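You operate a simulated robot arm through the tools that you are given. There is no shell and no other tool.

The job below is to be done with a simulated robot arm. You get a single attempt, and the scene is never put back.

JOB
Move the coolant cart's feed hose to the back port and run the pump through that pot.
Fine: pump off, front pot shut and vented before unlatching the hose; latch it on the new port before restarting; spill nothing.

The check looks at the end state, three seconds after you hand in, the way a careful person would. Anything else that was tipped, shoved, dropped, spilled or broken makes it a failure.

ROBOT AND FRAMES
A 7-joint arm with a two-finger parallel gripper, fixed in place. Base frame: the origin is on the floor under the middle of its stand, x ahead of it, y to its left, z up. Units: cm, degrees, N and s.
It reaches about 105.8 cm from its shoulder. Its first joint turns from -166.0 to 166.0 degrees. Payload 4.4 kg.
The TCP is the grasp point between the finger pads, 2.3 cm short of the fingertips. In the tool frame z runs along the fingers and y along their closing line. Largest opening 9.4 cm; finger width 3.8, thickness 1; the body of the gripper, 5.4 by 9.6 cm, starts 3.9 cm behind the TCP.
Orientation is that of the tool frame in the base frame, as [roll, pitch, yaw] about the fixed x, y, z axes, in that order (R = Rz(yaw) Ry(pitch) Rx(roll)). With the fingers straight down and closing along the base's y, the tool's x points along the base's -x, its y along +y and its z along -z.

CONTROLS
- The arm moves only by the tool jog_arm. Its argument "moves" is a list of rows, each a list of 3 entries, a list of its own where there are three numbers: the shift along the base's x, y, z in cm, then the turn, a rotation vector about the base's x, y, z in degrees, then the gripper command, from -1 (shut) to 1 (fully open), values between in proportion. In form: [[[dx, dy, dz], [ax, ay, az], fingers], ...]. A call has 1 to 20 rows; each row shifts and turns the commanded pose from where the row before left it. Rows are played at 5 a second. More than 5 cm and 8.6 degrees between two rows, or a gripper value outside its range, and nothing of the call is played. A pose out of reach is approached as far as the arm can. The call stops where the force on the tool passes 90 N (or 10 N more than at its start, if that is more) or the arm is blocked; 0.2 s more then pass. Each finger travels about 10.8 cm/s and halts on what it meets, pressing with about 35 N; the grip force reading is that of the motor and also rises with nothing between the fingers. The clock runs only during rows and for 0.2 s after the last one: add rows that do not move to give the fingers time. The reply holds the time, the measured pose of the TCP, the force on the tool along the base axes, the opening and the grip force, in the units named above and with some noise, with the torque about the TCP (base axes, N m) and any sound that the robot's microphone picked up.
- Cameras (640 x 400 px; columns grow to the right, rows downward): "scene" is fixed at [22.9, -66.37, 145.85]; the picture's right is [0.82, -0.57, 0.00], its down [-0.33, -0.47, -0.82] and it looks along [0.47, 0.67, -0.58] (base axes); focal length 367 px, centre (320, 200). "wrist" rides on the gripper at [8.6, 1.6, -7.4] in the tool frame; the picture's right is [-0.18, 0.98, 0.00], its down [-0.58, -0.11, -0.81] and it looks along [-0.79, -0.15, 0.59] (tool axes); focal length 243 px, centre (320, 200). There is no depth. A picture from a camera that has moved, and an enlarged one, comes with that camera's place and axes in the base frame and with its lens. The place of the scene camera against the robot may be out by one fixed shift of up to 2.5 cm in any direction.
- snapshot(camera): a new picture of that camera. The clock stands still meanwhile.
- inspect(camera, box): a new picture of the part [left, top, right, bottom] of that camera's present view, enlarged. The clock stands still meanwhile.
- sign_off(): hands the job in; it is judged then, once.

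Places have to be worked out from the pictures, the camera data and where the tool is seen. Open the gripper and draw the arm clear of the work before you hand the job in, unless the task says otherwise.

The tools are called after "Request:" as a command line: name --argument value ..., lists and objects as JSON in quotes. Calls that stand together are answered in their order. jog_arm: Moves the arm, as the interface text tells. Its arguments: {"type":"object","properties":{"moves":{"type":"array","items":{"type":"array"}}},"required":["moves"]} The other tools are called the same way: snapshot (camera) takes a picture; inspect (camera, box) takes an enlarged picture of a part of a camera's view; sign_off () hands the job in.

At the start:

```text
time: 0.0
position: [57.59, -17.18, 111.1]
tcp_rot: [-180.0, 0.0, -180.0]
ft_force: [0.5, 0.2, -0.4]
ft_torque: [0.0, 0.03, 0.04]
opening: 9.39
gripper_force: 0.0
```

scene: 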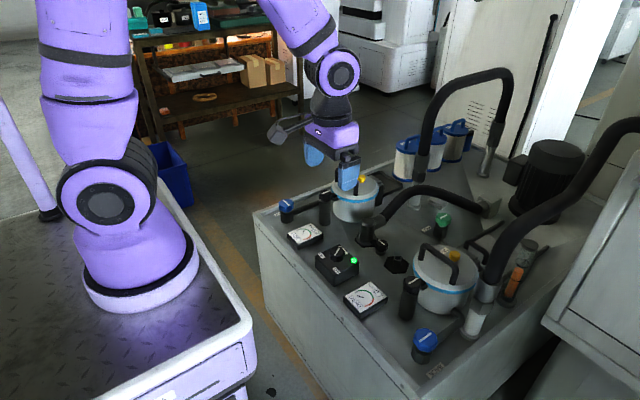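
wrist: 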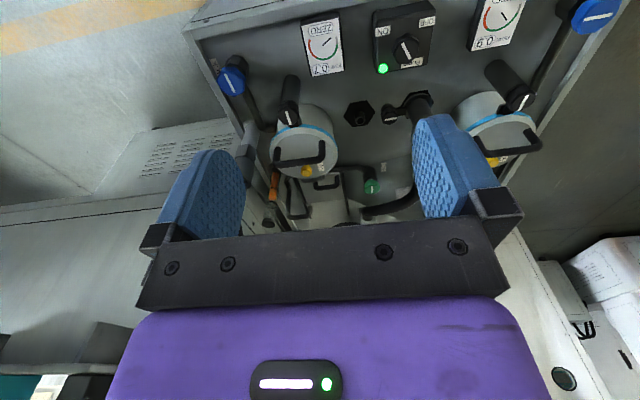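

I start by looking closely at the cart in enlarged scene and wrist views to identify the pots, ports, valves and the pump switch.

Request:
inspect --camera "scene" --box '[250, 150, 410, 250]'

Request:
inspect --camera "scene" --box '[370, 190, 530, 290]'

Request:
inspect --camera "scene" --box '[300, 220, 460, 320]'

Request:
inspect --camera "scene" --box '[380, 260, 540, 380]'

Request:
inspect --camera "wrist" --box '[340, 0, 640, 220]'

Request:
inspect --camera "wrist" --box '[180, 0, 480, 220]'

```text
4.00 times, centred on (330, 200) of scene
camera zoom: at [22.9, -66.37, 145.85], right [0.82, -0.57, 0.0], down [-0.33, -0.47, -0.82], along [0.47, 0.67, -0.58], focal length 1469 px, centre (280, 200)
```

zoom: 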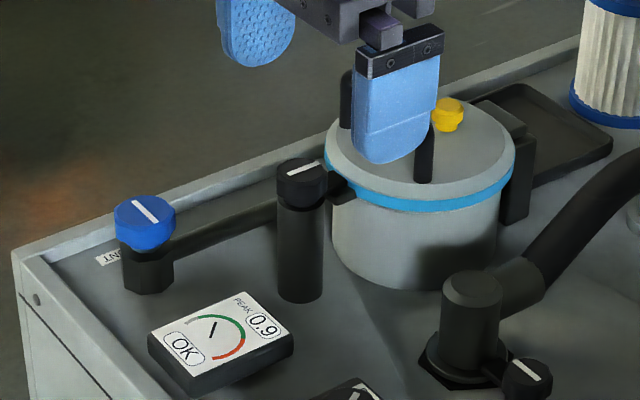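

```text
4.00 times, centred on (450, 240) of scene
camera zoom: at [22.9, -66.37, 145.85], right [0.82, -0.57, 0.0], down [-0.33, -0.47, -0.82], along [0.47, 0.67, -0.58], focal length 1469 px, centre (-200, 40)
```

zoom: 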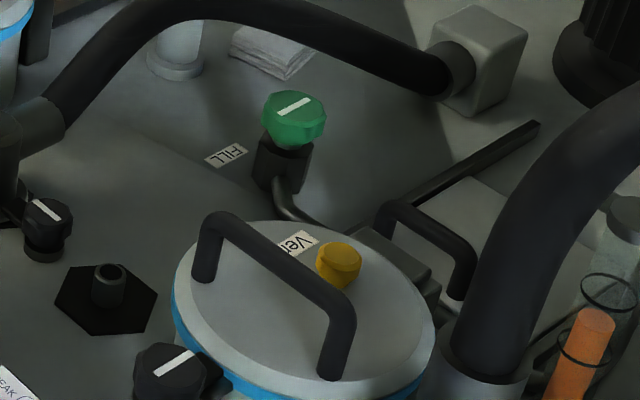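

```text
4.00 times, centred on (380, 270) of scene
camera zoom: at [22.9, -66.37, 145.85], right [0.82, -0.57, 0.0], down [-0.33, -0.47, -0.82], along [0.47, 0.67, -0.58], focal length 1469 px, centre (80, -80)
```

zoom: 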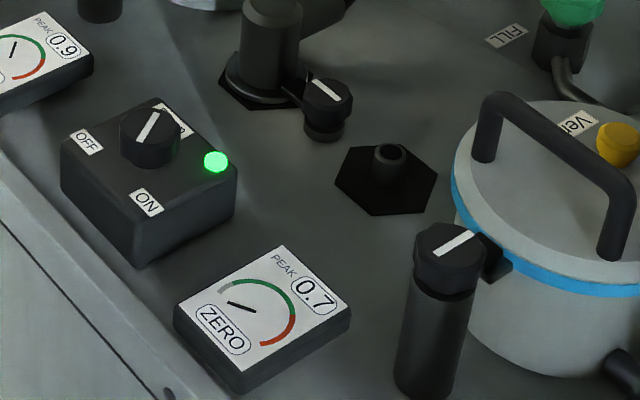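

```text
3.33 times, centred on (460, 320) of scene
camera zoom: at [22.9, -66.37, 145.85], right [0.82, -0.57, 0.0], down [-0.33, -0.47, -0.82], along [0.47, 0.67, -0.58], focal length 1224 px, centre (-147, -200)
```

zoom: 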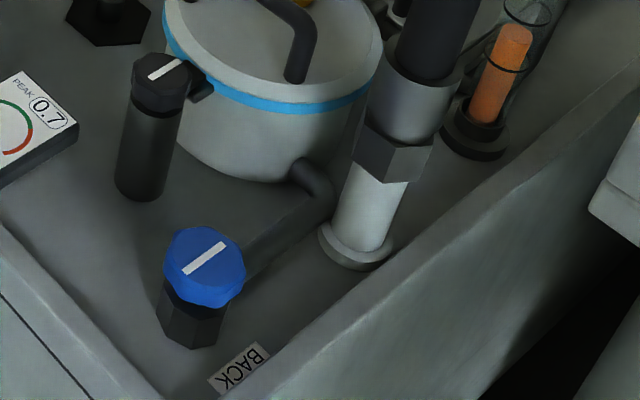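

```text
1.82 times, centred on (490, 110) of wrist
camera zoom: at [48.98, -15.59, 118.56], right [0.18, 0.98, 0.0], down [0.58, -0.11, 0.81], along [0.79, -0.15, -0.59], focal length 441 px, centre (11, 364)
```

zoom: 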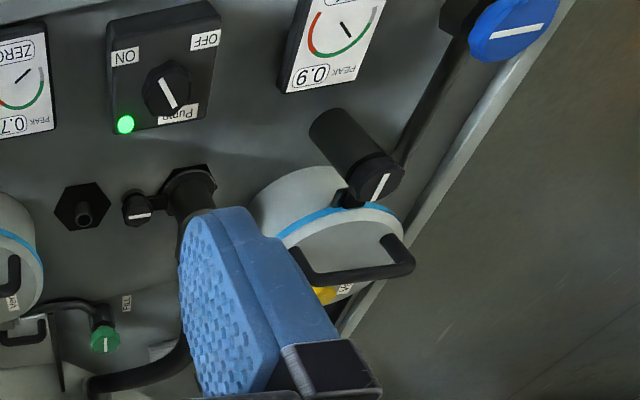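

```text
1.82 times, centred on (330, 110) of wrist
camera zoom: at [48.98, -15.59, 118.56], right [0.18, 0.98, 0.0], down [0.58, -0.11, 0.81], along [0.79, -0.15, -0.59], focal length 441 px, centre (302, 364)
```

zoom: 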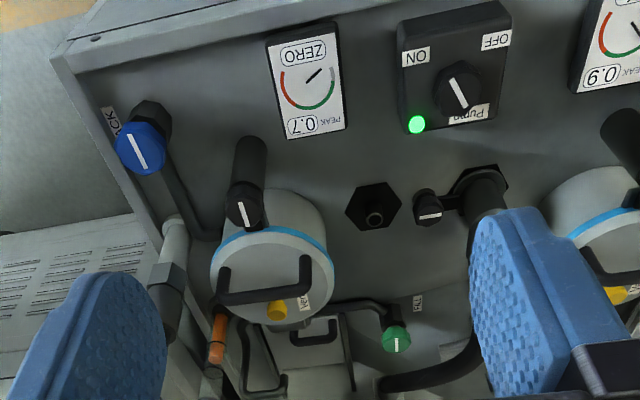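

The rough triangulation puts the back pot's yellow vent knob near [94.7, -27.7, 75] and the front pot's near [104.5, 22.3, 71]. I'll zoom in further to read the labels and see how each control is set.

Request:
inspect --camera "scene" --box '[270, 190, 350, 240]'

Request:
inspect --camera "scene" --box '[345, 215, 425, 265]'

Request:
inspect --camera "scene" --box '[310, 240, 390, 290]'

Request:
inspect --camera "wrist" --box '[360, 0, 460, 64]'

Request:
inspect --camera "wrist" --box '[340, 80, 460, 156]'

Request:
inspect --camera "scene" --box '[400, 200, 480, 250]'

Request:
inspect --camera "scene" --box '[320, 60, 640, 260]'

```text
8.00 times, centred on (310, 215) of scene
camera zoom: at [22.9, -66.37, 145.85], right [0.82, -0.57, 0.0], down [-0.33, -0.47, -0.82], along [0.47, 0.67, -0.58], focal length 2938 px, centre (400, 80)
```

zoom: 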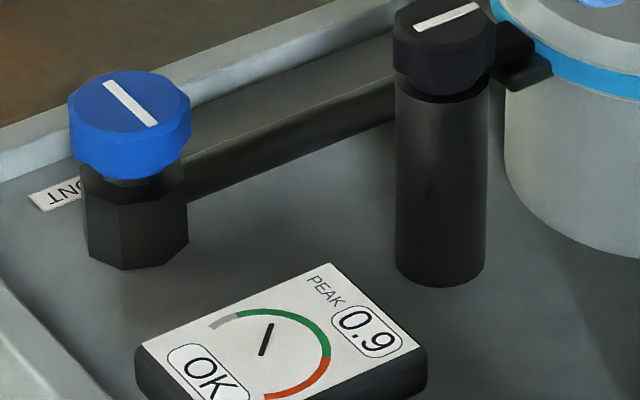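

```text
8.00 times, centred on (385, 240) of scene
camera zoom: at [22.9, -66.37, 145.85], right [0.82, -0.57, 0.0], down [-0.33, -0.47, -0.82], along [0.47, 0.67, -0.58], focal length 2938 px, centre (-200, -120)
```

zoom: 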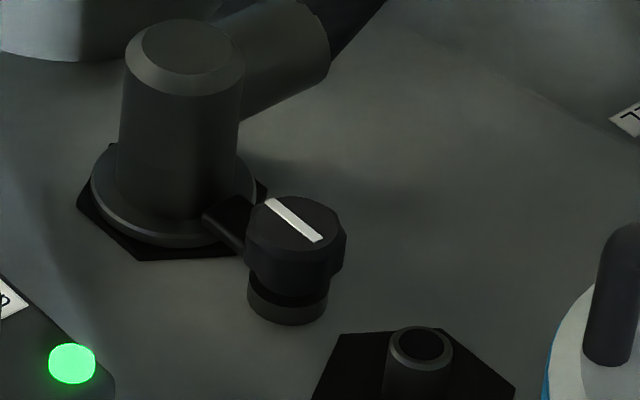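

```text
8.00 times, centred on (350, 265) of scene
camera zoom: at [22.9, -66.37, 145.85], right [0.82, -0.57, 0.0], down [-0.33, -0.47, -0.82], along [0.47, 0.67, -0.58], focal length 2938 px, centre (80, -320)
```

zoom: 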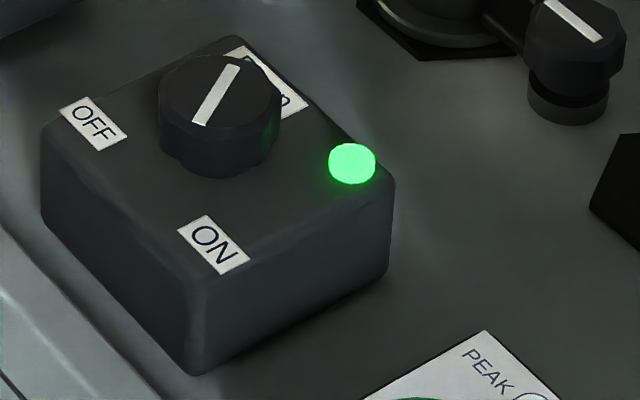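

```text
6.25 times, centred on (410, 32) of wrist
camera zoom: at [48.98, -15.59, 118.56], right [0.18, 0.98, 0.0], down [0.58, -0.11, 0.81], along [0.79, -0.15, -0.59], focal length 1516 px, centre (-242, 1250)
```

zoom: 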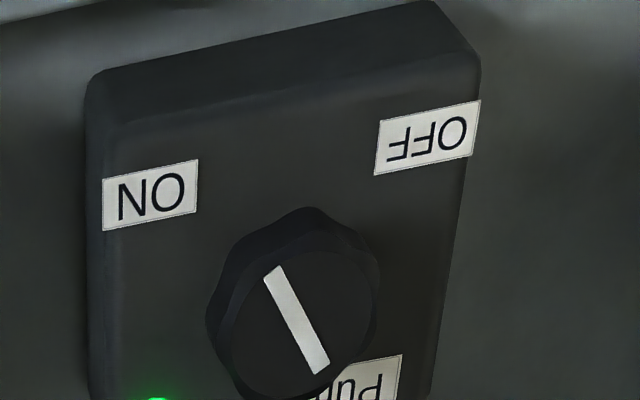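

```text
5.26 times, centred on (400, 118) of wrist
camera zoom: at [48.98, -15.59, 118.56], right [0.18, 0.98, 0.0], down [0.58, -0.11, 0.81], along [0.79, -0.15, -0.59], focal length 1277 px, centre (-101, 632)
```

zoom: 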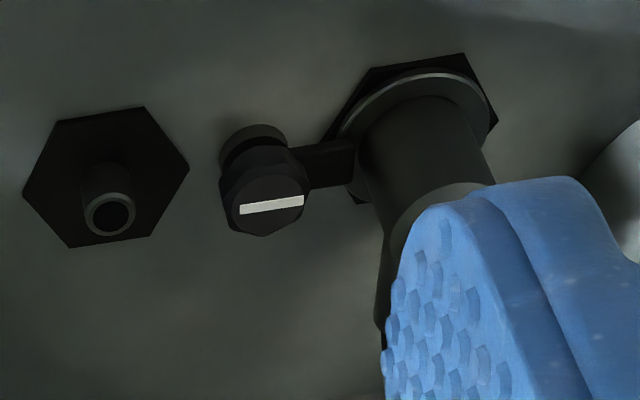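

```text
8.00 times, centred on (440, 225) of scene
camera zoom: at [22.9, -66.37, 145.85], right [0.82, -0.57, 0.0], down [-0.33, -0.47, -0.82], along [0.47, 0.67, -0.58], focal length 2938 px, centre (-640, 0)
```

zoom: 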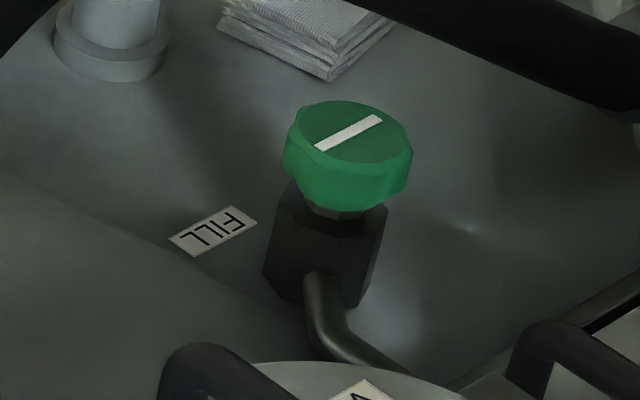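

```text
2.00 times, centred on (480, 160) of scene
camera zoom: at [22.9, -66.37, 145.85], right [0.82, -0.57, 0.0], down [-0.33, -0.47, -0.82], along [0.47, 0.67, -0.58], focal length 734 px, centre (0, 280)
```

zoom: 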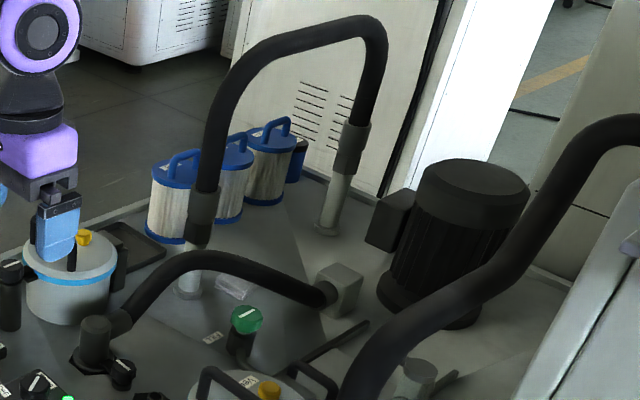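

The controls are now mostly identified: a pump rotary switch (ON, lamp green), blue FRONT/BACK valves, yellow lid vents, a green FILL valve, and a coupler with a small latch knob on the front port. I'll move the wrist camera to a steeper view from above the cart, staying well clear of it.

Request:
jog_arm --moves '[[[3, 0, 1], [0, 6, 0], 1], [[3, 0, 1], [0, 6, 0], 1], [[3, 0, 1], [0, 6, 0], 1], [[3, 0, 1], [0, 6, 0], 1], [[3, 0, 1], [0, 6, 0], 1], [[0, 0, 0], [0, 0, 0], 1]]'

Request:
snapshot --camera "wrist"

Request:
snapshot --camera "scene"

```text
time: 1.4
position: [72.58, -17.16, 116.11]
tcp_rot: [180.0, -30.1, 180.0]
ft_force: [-0.1, 0.1, 0.2]
ft_torque: [-0.02, 0.0, 0.0]
opening: 9.4
gripper_force: 0.1
```

```text
taken
camera wrist: at [68.81, -15.51, 126.82], right [0.16, 0.98, -0.09], down [0.91, -0.11, 0.41], along [0.39, -0.15, -0.91], focal length 243 px, centre (320, 200)
```

wrist: 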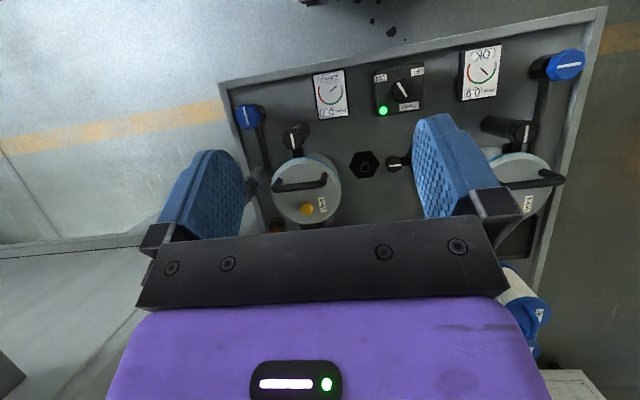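

```text
taken
```

scene: 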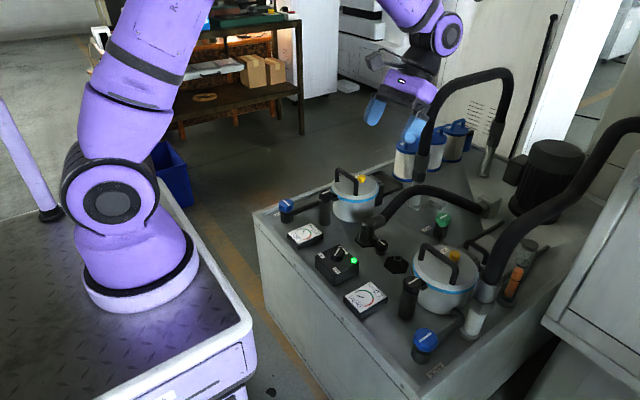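

The arm is now clear of the scene view of the front pot. I'll zoom in on the front pot, its vent and clamp, and take wrist close-ups from above.

Request:
inspect --camera "scene" --box '[310, 160, 400, 216]'

Request:
inspect --camera "scene" --box '[410, 235, 490, 285]'

Request:
inspect --camera "wrist" --box '[220, 70, 350, 151]'

Request:
inspect --camera "wrist" --box '[240, 140, 370, 221]'

Request:
inspect --camera "wrist" --box '[470, 30, 600, 111]'

Request:
inspect --camera "wrist" --box '[340, 50, 470, 211]'

Request:
inspect --camera "wrist" --box '[460, 100, 590, 221]'

```text
7.11 times, centred on (355, 188) of scene
camera zoom: at [22.9, -66.37, 145.85], right [0.82, -0.57, 0.0], down [-0.33, -0.47, -0.82], along [0.47, 0.67, -0.58], focal length 2611 px, centre (71, 285)
```

zoom: 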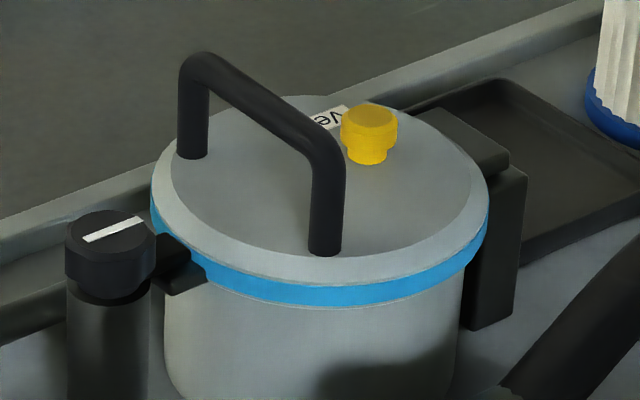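

```text
8.00 times, centred on (450, 260) of scene
camera zoom: at [22.9, -66.37, 145.85], right [0.82, -0.57, 0.0], down [-0.33, -0.47, -0.82], along [0.47, 0.67, -0.58], focal length 2938 px, centre (-720, -280)
```

zoom: 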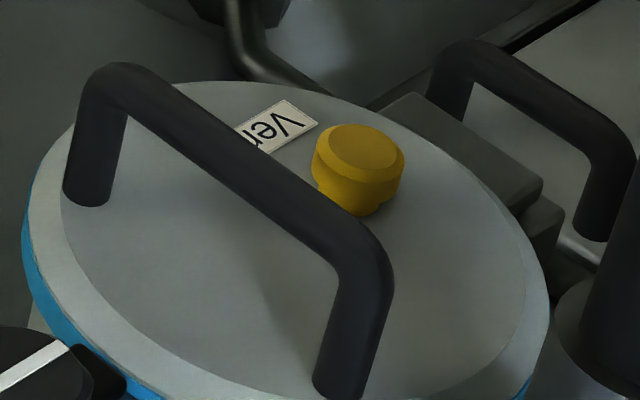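

```text
4.92 times, centred on (285, 110) of wrist
camera zoom: at [68.81, -15.51, 126.82], right [0.16, 0.98, -0.09], down [0.91, -0.11, 0.41], along [0.39, -0.15, -0.91], focal length 1194 px, centre (492, 641)
```

zoom: 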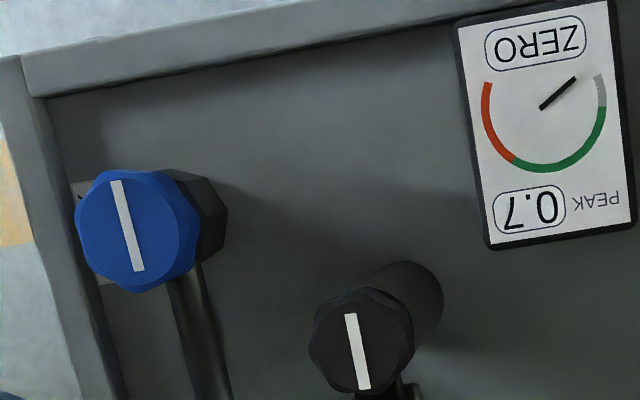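

```text
4.92 times, centred on (305, 180) of wrist
camera zoom: at [68.81, -15.51, 126.82], right [0.16, 0.98, -0.09], down [0.91, -0.11, 0.41], along [0.39, -0.15, -0.91], focal length 1194 px, centre (394, 296)
```

zoom: 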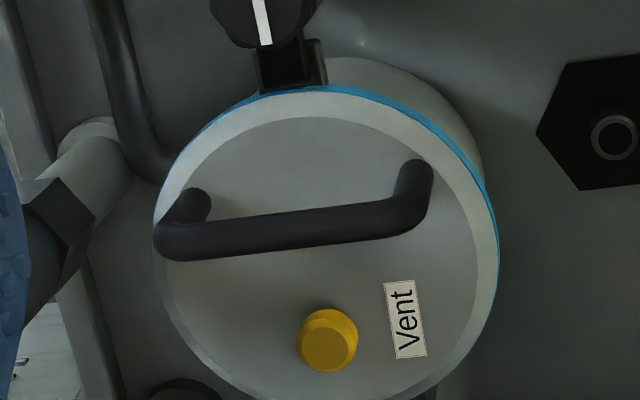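

```text
4.92 times, centred on (535, 70) of wrist
camera zoom: at [68.81, -15.51, 126.82], right [0.16, 0.98, -0.09], down [0.91, -0.11, 0.41], along [0.39, -0.15, -0.91], focal length 1194 px, centre (-738, 838)
```

zoom: 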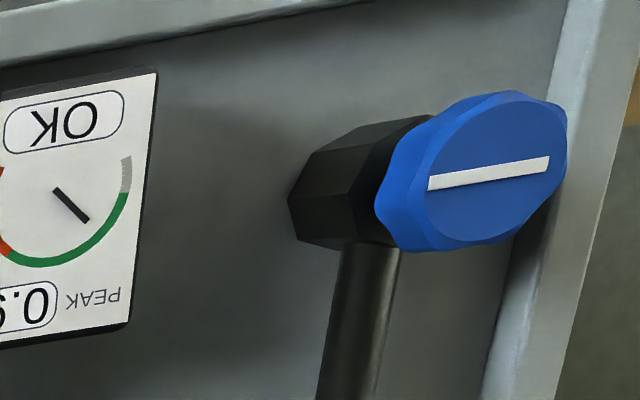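

```text
2.48 times, centred on (405, 130) of wrist
camera zoom: at [68.81, -15.51, 126.82], right [0.16, 0.98, -0.09], down [0.91, -0.11, 0.41], along [0.39, -0.15, -0.91], focal length 603 px, centre (109, 373)
```

zoom: 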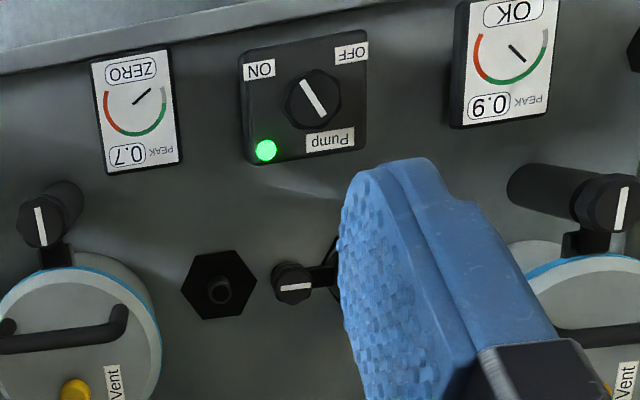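

```text
3.31 times, centred on (525, 160) of wrist
camera zoom: at [68.81, -15.51, 126.82], right [0.16, 0.98, -0.09], down [0.91, -0.11, 0.41], along [0.39, -0.15, -0.91], focal length 802 px, centre (-358, 331)
```

zoom: 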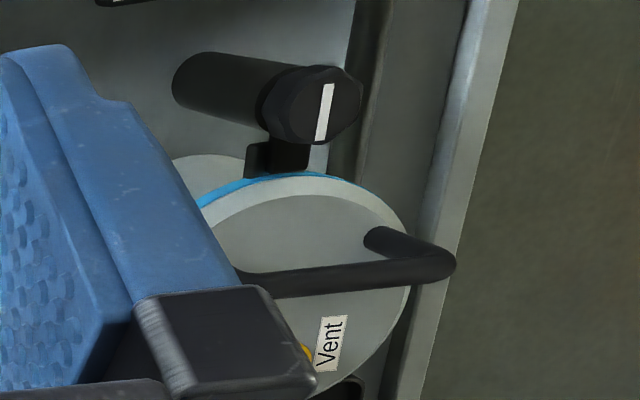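

The lid clamps' lines point at their pots, the hose latch's line points at the coupler, and FRONT's blue line lies across its pipe while BACK's lies along it. I'll go to a lower viewpoint near the FRONT blue valve to look for markings and pin down positions.

Request:
jog_arm --moves '[[[-1.2, 3.9, -2.2], [0, -1, 0], 1], [[-1.2, 3.9, -2.2], [0, -1, 0], 1], [[-1.2, 3.9, -2.2], [0, -1, 0], 1], [[-1.2, 3.9, -2.2], [0, -1, 0], 1], [[-1.2, 3.9, -2.2], [0, -1, 0], 1], [[-1.2, 3.9, -2.2], [0, -1, 0], 1], [[-1.2, 3.9, -2.2], [0, -1, 0], 1], [[-1.2, 3.9, -2.2], [0, -1, 0], 1], [[-1.2, 3.9, -2.2], [0, -1, 0], 1], [[-1.2, 3.9, -2.2], [0, -1, 0], 1], [[0, 0, 0], [0, 0, 0], 1]]'

Request:
snapshot --camera "wrist"

```text
time: 3.8
position: [60.57, 22.13, 94.1]
tcp_rot: [-180.0, -20.0, -180.0]
ft_force: [-0.4, -0.3, -0.8]
ft_torque: [0.04, -0.02, 0.0]
opening: 9.4
gripper_force: 0.1
```

```text
taken
camera wrist: at [55.01, 23.67, 104.03], right [0.17, 0.98, -0.06], down [0.82, -0.11, 0.56], along [0.54, -0.15, -0.83], focal length 243 px, centre (320, 200)
```

wrist: 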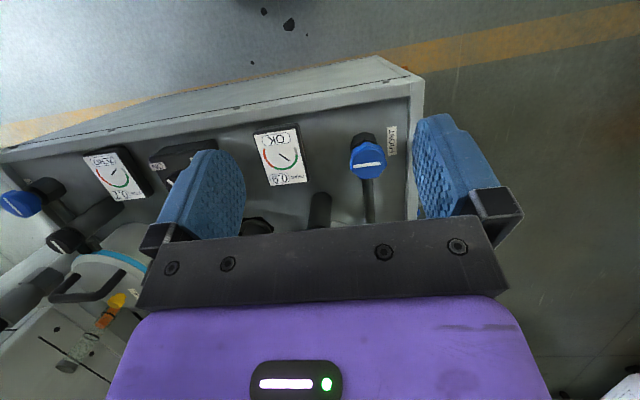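

Request:
inspect --camera "wrist" --box '[330, 110, 420, 166]'

Request:
inspect --camera "wrist" --box '[330, 150, 410, 225]'

Request:
inspect --camera "wrist" --box '[240, 115, 330, 240]'

Request:
inspect --camera "wrist" --box '[0, 170, 160, 340]'

Request:
inspect --camera "scene" --box '[300, 140, 460, 240]'

```text
7.11 times, centred on (375, 138) of wrist
camera zoom: at [55.01, 23.67, 104.03], right [0.17, 0.98, -0.06], down [0.82, -0.11, 0.56], along [0.54, -0.15, -0.83], focal length 1725 px, centre (-71, 641)
```

zoom: 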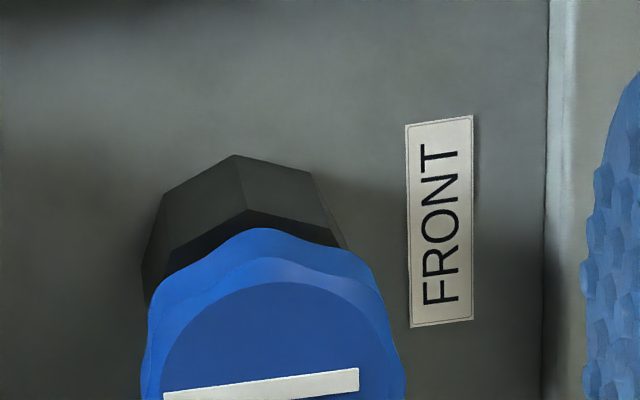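

```text
5.33 times, centred on (370, 188) of wrist
camera zoom: at [55.01, 23.67, 104.03], right [0.17, 0.98, -0.06], down [0.82, -0.11, 0.56], along [0.54, -0.15, -0.83], focal length 1294 px, centre (53, 267)
```

zoom: 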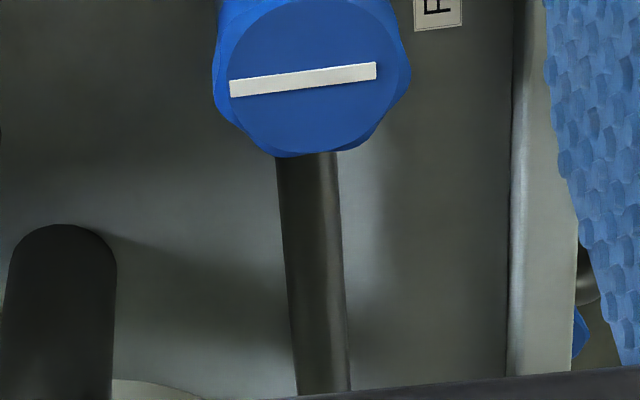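

```text
3.20 times, centred on (285, 178) of wrist
camera zoom: at [55.01, 23.67, 104.03], right [0.17, 0.98, -0.06], down [0.82, -0.11, 0.56], along [0.54, -0.15, -0.83], focal length 776 px, centre (432, 272)
```

zoom: 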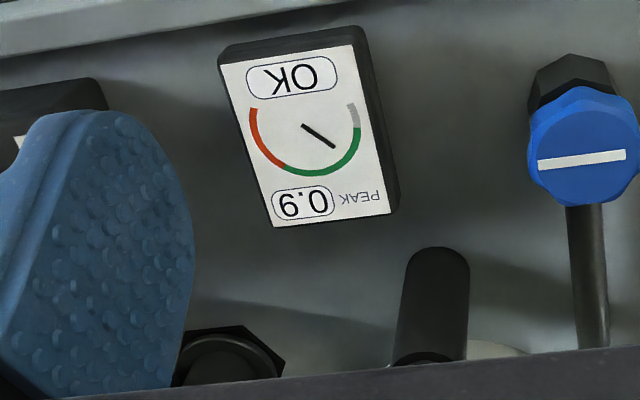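

```text
2.35 times, centred on (80, 255) of wrist
camera zoom: at [55.01, 23.67, 104.03], right [0.17, 0.98, -0.06], down [0.82, -0.11, 0.56], along [0.54, -0.15, -0.83], focal length 571 px, centre (885, 71)
```

zoom: 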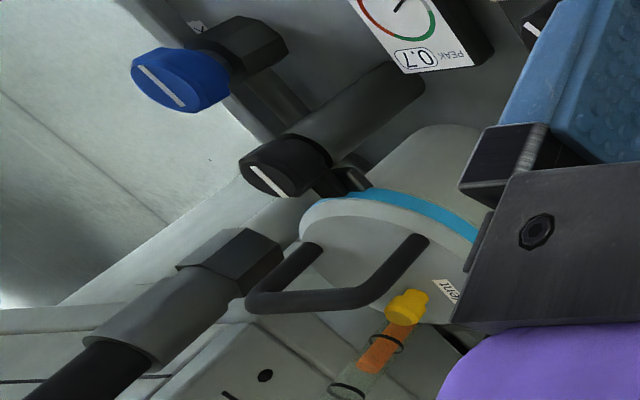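

```text
4.00 times, centred on (380, 190) of scene
camera zoom: at [22.9, -66.37, 145.85], right [0.82, -0.57, 0.0], down [-0.33, -0.47, -0.82], along [0.47, 0.67, -0.58], focal length 1469 px, centre (80, 240)
```

zoom: 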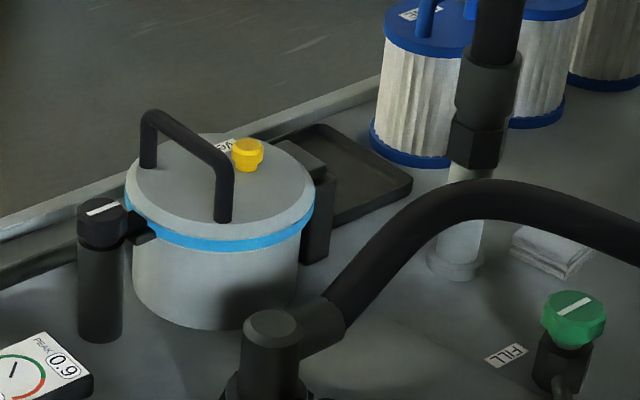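

No open/shut marks exist. By triangulation from the wrist views I get: pump knob top ~[70.4, -4.2, 72.8], FRONT valve ~[71, 25.5, 72], front port ~[87, 1.6], latch post ~[86.6, -5.7, 69.4] midway between the ports, and back port ~[86.3, -12.7, 68.6]. I'll hover above the pump knob with the fingers straight down.

Request:
jog_arm --moves '[[[1.4, -3.76, -1.7], [0, -2.86, 0], 1], [[1.4, -3.76, -1.7], [0, -2.86, 0], 1], [[1.4, -3.76, -1.7], [0, -2.86, 0], 1], [[1.4, -3.76, -1.7], [0, -2.86, 0], 1], [[1.4, -3.76, -1.7], [0, -2.86, 0], 1], [[1.4, -3.76, -1.7], [0, -2.86, 0], 1], [[1.4, -3.76, -1.7], [0, -2.84, 0], 1], [[0, 0, 0], [0, 0, 0], 1]]'

Request:
snapshot --camera "wrist"

Request:
snapshot --camera "scene"

```text
time: 5.6
position: [70.45, -4.41, 82.34]
tcp_rot: [-180.0, -0.1, -179.9]
ft_force: [-1.1, 1.1, -0.4]
ft_torque: [-0.02, 0.02, 0.01]
opening: 9.42
gripper_force: 0.0
```

```text
taken
camera wrist: at [61.7, -2.7, 89.7], right [0.18, 0.98, 0.0], down [0.58, -0.11, 0.81], along [0.79, -0.15, -0.59], focal length 243 px, centre (320, 200)
```

wrist: 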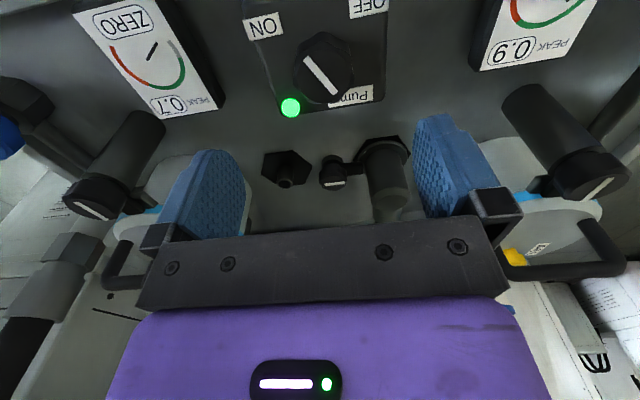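

```text
taken
```

scene: 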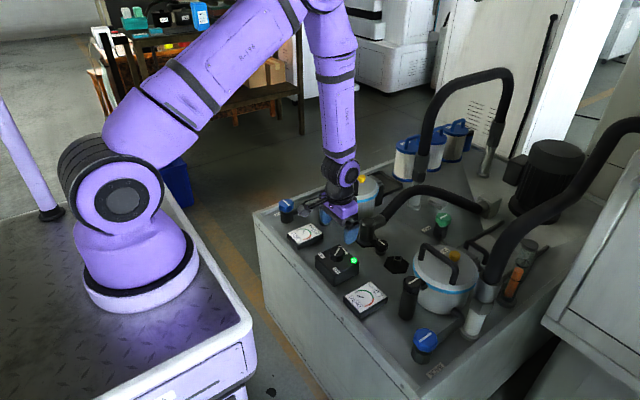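

The pump knob sits ahead of the fingers in the upper part of the wrist view. I'll zoom in to refine its centre and height before descending.

Request:
inspect --camera "wrist" --box '[250, 0, 400, 125]'

Request:
inspect --camera "wrist" --box '[250, 120, 430, 232]'

Request:
inspect --camera "scene" --box '[310, 200, 390, 290]'

```text
3.20 times, centred on (325, 62) of wrist
camera zoom: at [61.7, -2.7, 89.7], right [0.18, 0.98, 0.0], down [0.58, -0.11, 0.81], along [0.79, -0.15, -0.59], focal length 776 px, centre (304, 640)
```

zoom: 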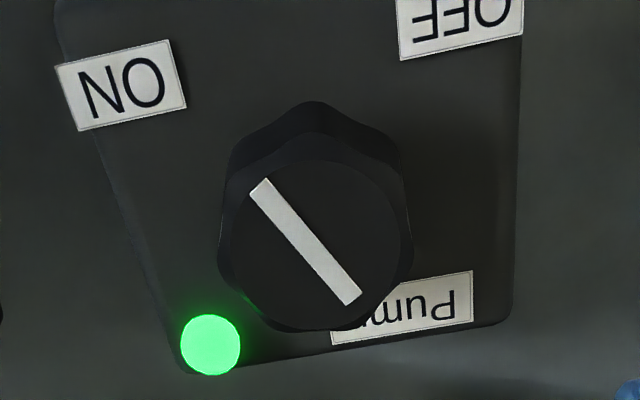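

```text
3.56 times, centred on (340, 176) of wrist
camera zoom: at [61.7, -2.7, 89.7], right [0.18, 0.98, 0.0], down [0.58, -0.11, 0.81], along [0.79, -0.15, -0.59], focal length 863 px, centre (249, 285)
```

zoom: 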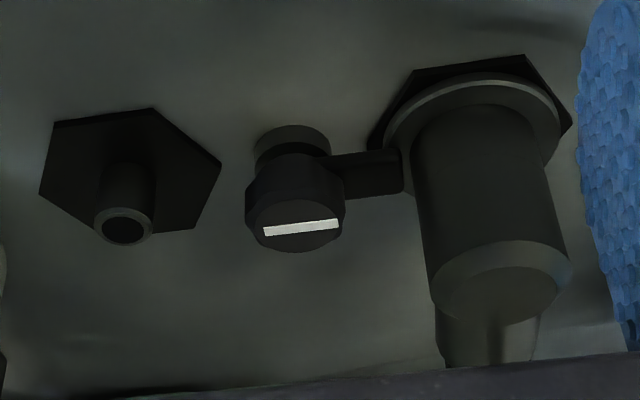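

```text
4.44 times, centred on (350, 245) of scene
camera zoom: at [22.9, -66.37, 145.85], right [0.82, -0.57, 0.0], down [-0.33, -0.47, -0.82], along [0.47, 0.67, -0.58], focal length 1632 px, centre (187, 0)
```

zoom: 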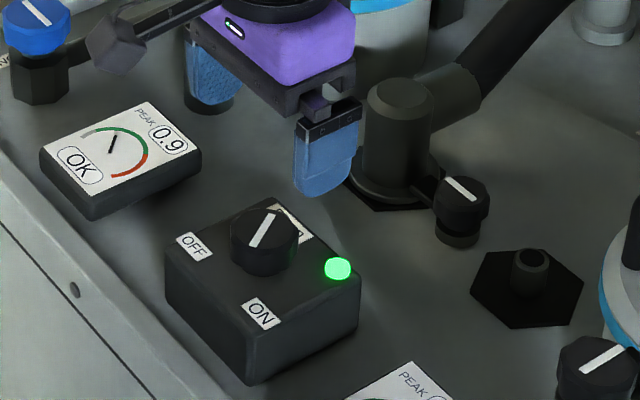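

The zoom confirms the latch is a deck post whose arm swings onto the coupler flange. Combined views put the pump knob's top centre at about [70.4, -4.05, 72.4], roughly 4 cm wide and 2 cm tall. I'll partly close the fingers, descend around it, then grip.

Request:
jog_arm --moves '[[[0, 0.18, -2.5], [0, 0, 0], 0.4], [[0, 0.18, -2.5], [0, 0, 0], 0.4], [[0, 0, -2.0], [0, 0, 0], 0.4], [[0, 0, -1.0], [0, 0, 0], 0.4], [[0, 0, -1.0], [0, 0, 0], 0.4], [[0, 0, 0], [0, 0, 0], 0.4]]'

Request:
inspect --camera "scene" --box '[310, 200, 390, 290]'

Request:
snapshot --camera "wrist"

```text
time: 7.0
position: [70.41, -4.02, 73.22]
tcp_rot: [180.0, -0.1, -179.9]
ft_force: [0.0, 1.0, -0.2]
ft_torque: [-0.02, -0.04, 0.0]
opening: 6.6
gripper_force: 0.1
```

```text
4.44 times, centred on (350, 245) of scene
camera zoom: at [22.9, -66.37, 145.85], right [0.82, -0.57, 0.0], down [-0.33, -0.47, -0.82], along [0.47, 0.67, -0.58], focal length 1632 px, centre (187, 0)
```

zoom: 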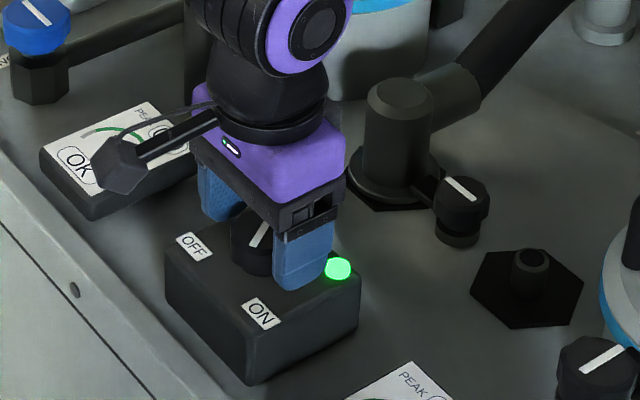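

```text
taken
camera wrist: at [61.76, -2.51, 80.61], right [0.18, 0.98, 0.0], down [0.58, -0.11, 0.81], along [0.79, -0.15, -0.59], focal length 243 px, centre (320, 200)
```

wrist: 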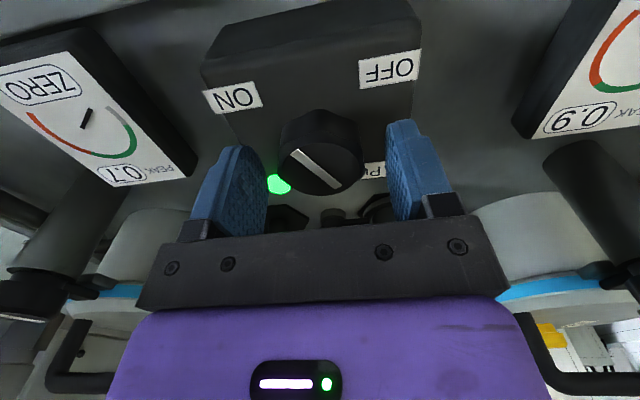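

The fingers straddle the knob cleanly without contact. I'll close on it and let the grip settle before turning.

Request:
jog_arm --moves '[[[0, 0, 0], [0, 0, 0], 0.0], [[0, 0, 0], [0, 0, 0], -0.4], [[0, 0, 0], [0, 0, 0], -1], [[0, 0, 0], [0, 0, 0], -1]]'

```text
time: 8.0
position: [70.45, -3.93, 73.16]
tcp_rot: [-179.9, 0.0, -180.0]
ft_force: [0.4, 4.8, -2.8]
ft_torque: [0.19, -0.32, -0.05]
opening: 4.34
gripper_force: 45.3
```

The grip is firm at 4.34 cm with only small side forces. I'll turn the pump knob clockwise (from above) in steps toward OFF.

Request:
jog_arm --moves '[[[0, 0, 0], [0, 0, -7], -1], [[0, 0, 0], [0, 0, -7], -1], [[0, 0, 0], [0, 0, -7], -1], [[0, 0, 0], [0, 0, -7], -1], [[0, 0, 0], [0, 0, -7], -1], [[0, 0, 0], [0, 0, 0], -1]]'

Request:
inspect --camera "scene" --box '[310, 200, 390, 290]'

Request:
snapshot --camera "wrist"

```text
time: 9.4
position: [70.42, -3.98, 73.25]
tcp_rot: [179.9, -0.1, 145.1]
ft_force: [-0.1, 19.0, -2.6]
ft_torque: [0.34, -0.22, -0.04]
opening: 4.33
gripper_force: 45.0
```

```text
4.44 times, centred on (350, 245) of scene
camera zoom: at [22.9, -66.37, 145.85], right [0.82, -0.57, 0.0], down [-0.33, -0.47, -0.82], along [0.47, 0.67, -0.58], focal length 1632 px, centre (187, 0)
```

zoom: 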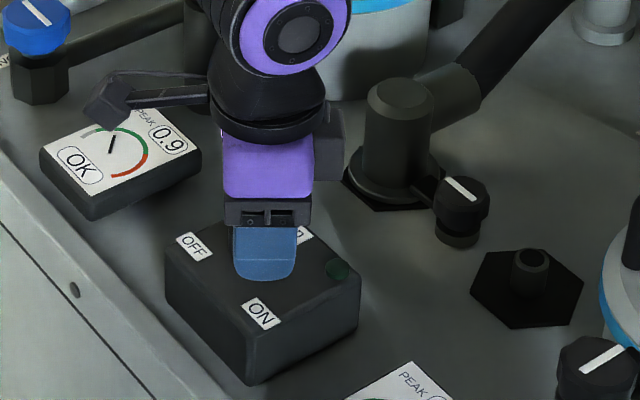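

```text
taken
camera wrist: at [64.27, 2.23, 80.63], right [0.71, 0.7, 0.0], down [0.41, -0.42, 0.81], along [0.56, -0.58, -0.59], focal length 243 px, centre (320, 200)
```

wrist: 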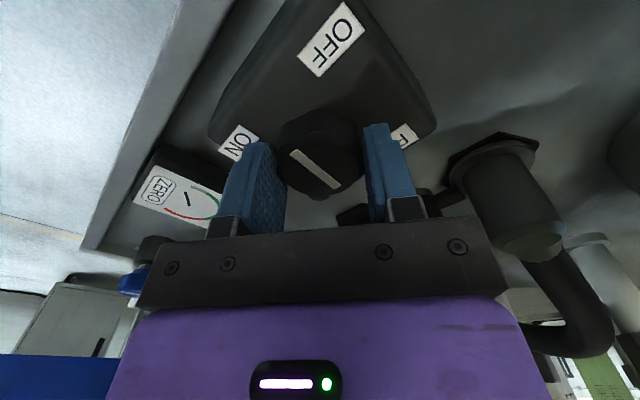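

The green lamp has gone out at 35° of turn and the knob follows the grip. I'll carry on to the OFF end of travel.

Request:
jog_arm --moves '[[[0, 0, 0], [0, 0, -6], -1], [[0, 0, 0], [0, 0, -6], -1], [[0, 0, 0], [0, 0, -6], -1], [[0, 0, 0], [0, 0, -6], -1], [[0, 0, 0], [0, 0, -6], -1], [[0, 0, 0], [0, 0, 0], -1]]'

Request:
snapshot --camera "wrist"

Request:
inspect --camera "scene" --box '[270, 200, 350, 250]'

```text
time: 10.8
position: [70.53, -4.18, 73.25]
tcp_rot: [179.9, 0.1, 114.9]
ft_force: [12.7, 6.9, -7.9]
ft_torque: [-0.62, -0.15, 0.72]
opening: 4.38
gripper_force: 44.9
```

```text
taken
camera wrist: at [68.38, 4.29, 80.62], right [0.97, 0.25, 0.0], down [0.14, -0.57, 0.81], along [0.2, -0.78, -0.59], focal length 243 px, centre (320, 200)
```

wrist: 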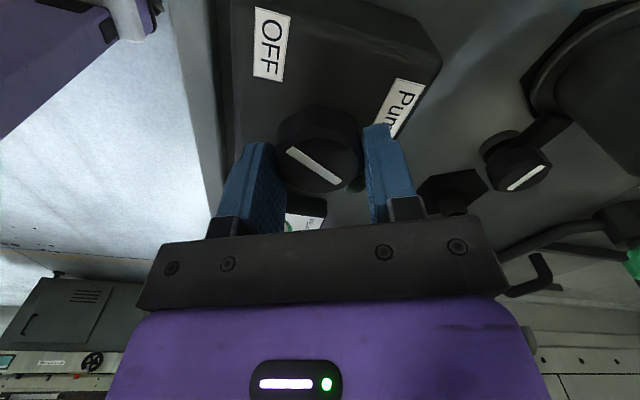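

```text
8.00 times, centred on (310, 225) of scene
camera zoom: at [22.9, -66.37, 145.85], right [0.82, -0.57, 0.0], down [-0.33, -0.47, -0.82], along [0.47, 0.67, -0.58], focal length 2938 px, centre (400, 0)
```

zoom: 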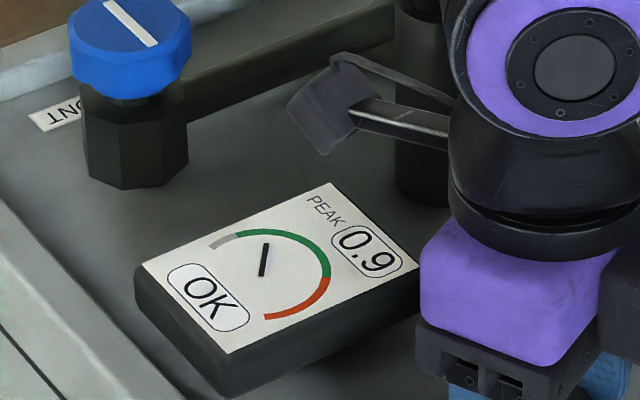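

The torque rose at 65° of turn, so the knob is at its OFF stop, and the lamp is out. The front gauge still reads OK, so pressure is trapped there. I'll release, lift clear and watch the gauges.

Request:
jog_arm --moves '[[[0, 0, 0], [0, 0, 0], 0.0], [[0, 0, 0], [0, 0, 0], 0.4], [[0, 0, 0], [0, 0, 0], 0.4], [[0, 0, 3], [0, 0, 0], 0.4], [[0, 0, 4], [0, 0, 0], 0.6], [[0, 0, 4], [0, 0, 8], 1], [[0, 1, 2], [0, 0, 8], 1], [[0, 1, 1], [0, 0, 8], 1], [[0, 1, 0], [0, 0, 8], 1], [[0, 1, 0], [0, 0, 8], 1], [[0, 1, 0], [0, 0, 8], 1], [[0, 1, 0], [0, 0, 8], 1], [[0, 0, 0], [0, 0, 8], 1], [[0, 0, 0], [0, 0, 0], 1]]'

Request:
snapshot --camera "wrist"

Request:
inspect --camera "scene" --box '[270, 190, 400, 320]'

```text
time: 13.8
position: [70.43, 1.98, 87.25]
tcp_rot: [180.0, 0.0, 179.1]
ft_force: [0.0, -0.2, 0.2]
ft_torque: [0.01, -0.01, 0.01]
opening: 9.43
gripper_force: 0.1
```

```text
taken
camera wrist: at [61.83, 3.56, 94.64], right [0.2, 0.98, 0.0], down [0.58, -0.12, 0.81], along [0.79, -0.16, -0.59], focal length 243 px, centre (320, 200)
```

wrist: 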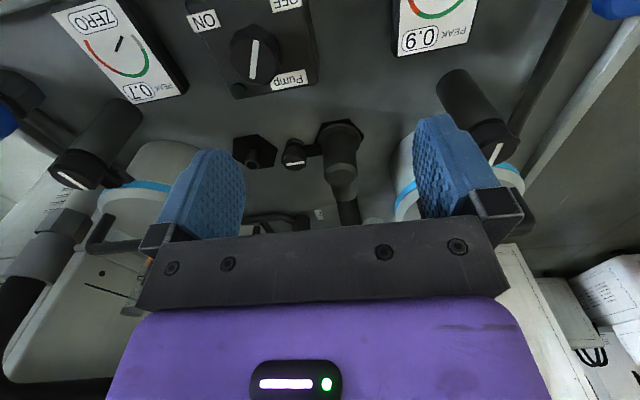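

```text
3.08 times, centred on (335, 255) of scene
camera zoom: at [22.9, -66.37, 145.85], right [0.82, -0.57, 0.0], down [-0.33, -0.47, -0.82], along [0.47, 0.67, -0.58], focal length 1130 px, centre (274, 31)
```

zoom: 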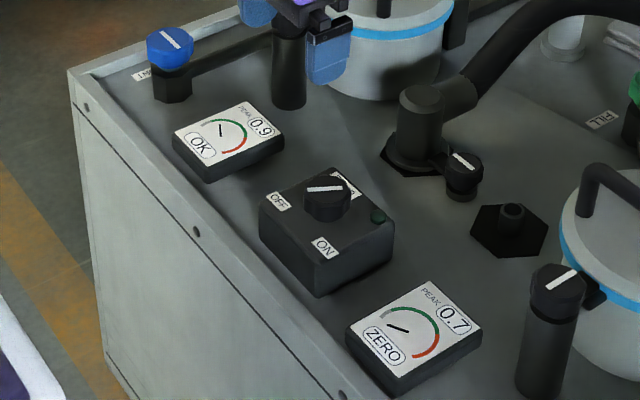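

The pump line now points at OFF and the lamp is dark. I'll zoom on both gauges to see whether the front needle has moved.

Request:
inspect --camera "scene" --box '[280, 215, 330, 255]'

Request:
inspect --camera "scene" --box '[335, 270, 395, 320]'

Request:
inspect --camera "wrist" --box '[210, 0, 340, 110]'

```text
10.00 times, centred on (305, 235) of scene
camera zoom: at [22.9, -66.37, 145.85], right [0.82, -0.57, 0.0], down [-0.33, -0.47, -0.82], along [0.47, 0.67, -0.58], focal length 3672 px, centre (470, -150)
```

zoom: 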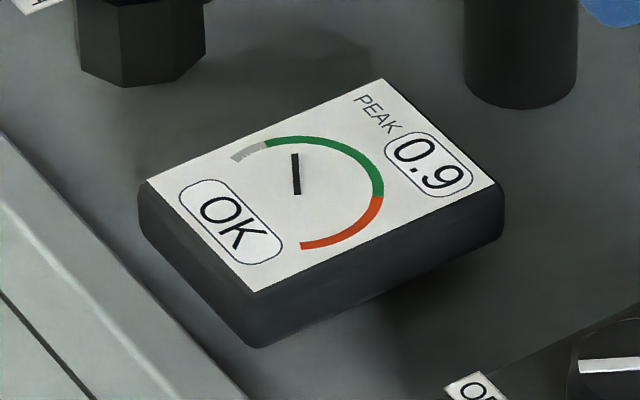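

```text
8.00 times, centred on (365, 295) of scene
camera zoom: at [22.9, -66.37, 145.85], right [0.82, -0.57, 0.0], down [-0.33, -0.47, -0.82], along [0.47, 0.67, -0.58], focal length 2938 px, centre (-40, -560)
```

zoom: 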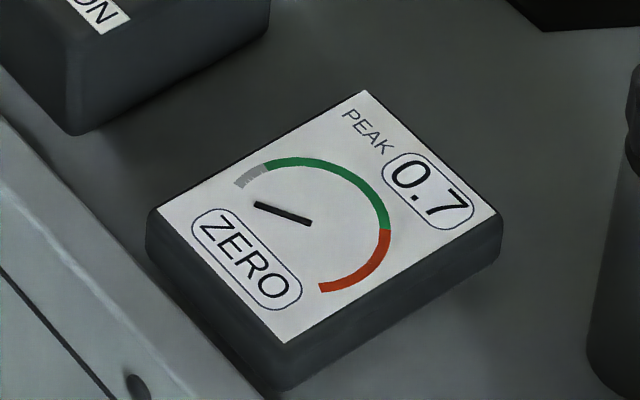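

```text
3.64 times, centred on (275, 55) of wrist
camera zoom: at [61.83, 3.56, 94.64], right [0.2, 0.98, 0.0], down [0.58, -0.12, 0.81], along [0.79, -0.16, -0.59], focal length 882 px, centre (484, 727)
```

zoom: 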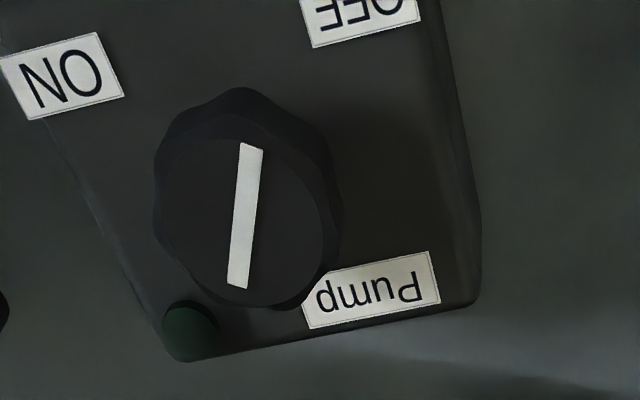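

The front needle is sagging slowly but is still in the green, so the pot still needs shutting and venting. I'll go over the FRONT valve knob near [71, 25.5, 72].

Request:
jog_arm --moves '[[[0.1, 3.9, -1], [0, 0, 0], 1], [[0.1, 3.9, -1], [0, 0, 0], 1], [[0.1, 3.9, -1], [0, 0, 0], 1], [[0.1, 3.9, -1], [0, 0, 0], 1], [[0.1, 3.9, -1], [0, 0, 0], 1], [[0.1, 3.9, -1], [0, 0, 0], 1], [[0, 0, 0], [0, 0, 0], 1]]'

Request:
snapshot --camera "wrist"

Request:
inspect --camera "wrist" --box '[250, 20, 400, 114]'

Request:
inspect --camera "scene" --box '[255, 160, 355, 260]'

```text
time: 15.4
position: [71.11, 25.44, 81.2]
tcp_rot: [-180.0, 0.0, 179.1]
ft_force: [-0.1, 0.8, -0.6]
ft_torque: [0.0, 0.01, 0.0]
opening: 9.42
gripper_force: 0.1
```

```text
taken
camera wrist: at [62.47, 27.1, 88.59], right [0.2, 0.98, 0.0], down [0.58, -0.12, 0.81], along [0.79, -0.16, -0.59], focal length 243 px, centre (320, 200)
```

wrist: 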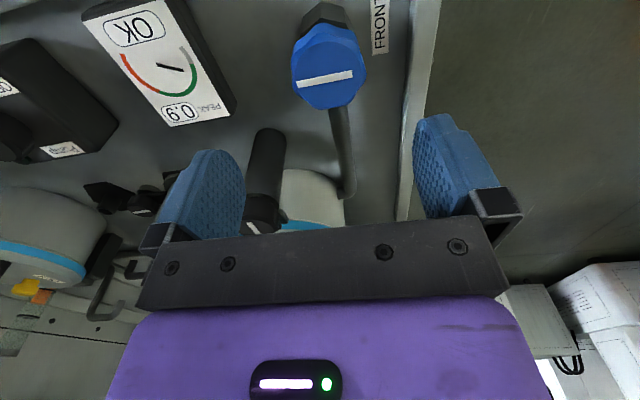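

```text
4.26 times, centred on (325, 67) of wrist
camera zoom: at [62.47, 27.1, 88.59], right [0.2, 0.98, 0.0], down [0.58, -0.12, 0.81], along [0.79, -0.16, -0.59], focal length 1032 px, centre (299, 766)
```

zoom: 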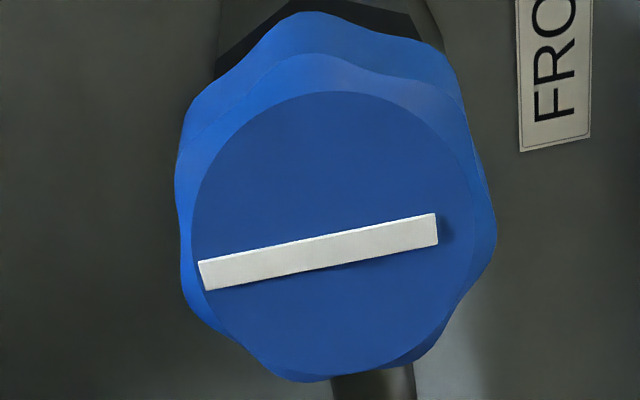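

```text
4.00 times, centred on (305, 210) of scene
camera zoom: at [22.9, -66.37, 145.85], right [0.82, -0.57, 0.0], down [-0.33, -0.47, -0.82], along [0.47, 0.67, -0.58], focal length 1469 px, centre (380, 160)
```

zoom: 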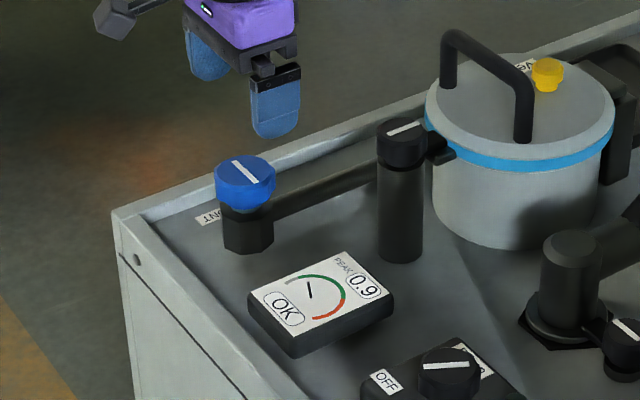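

Refining with three views, the FRONT knob's top centre is at [71.0, 25.85, 71.8], about 5 cm across. I'll descend around it and close.

Request:
jog_arm --moves '[[[-0.05, 0.2, -3], [0, 0, 0], 0.8], [[-0.05, 0.2, -3], [0, 0, 0], 0.6], [[0, 0, -1.8], [0, 0, 0], 0.6], [[0, 0, -1.0], [0, 0, 0], 0.6], [[0, 0, 0], [0, 0, 0], 0.6], [[0, 0, 0], [0, 0, 0], 0.2], [[0, 0, 0], [0, 0, 0], -0.4], [[0, 0, 0], [0, 0, 0], -1], [[0, 0, 0], [0, 0, 0], -1]]'

Request:
snapshot --camera "wrist"

```text
time: 17.4
position: [70.94, 25.94, 72.44]
tcp_rot: [179.9, 0.0, 179.2]
ft_force: [3.5, 18.6, -6.5]
ft_torque: [0.27, -0.45, -0.03]
opening: 5.15
gripper_force: 44.8
```

```text
taken
camera wrist: at [62.34, 27.66, 79.8], right [0.2, 0.98, 0.0], down [0.58, -0.12, 0.81], along [0.79, -0.16, -0.59], focal length 243 px, centre (320, 200)
```

wrist: 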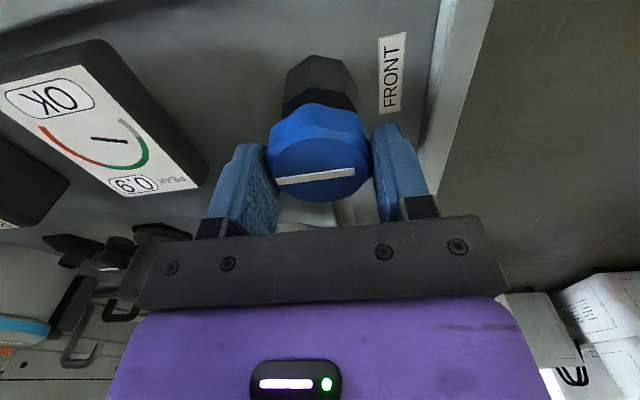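

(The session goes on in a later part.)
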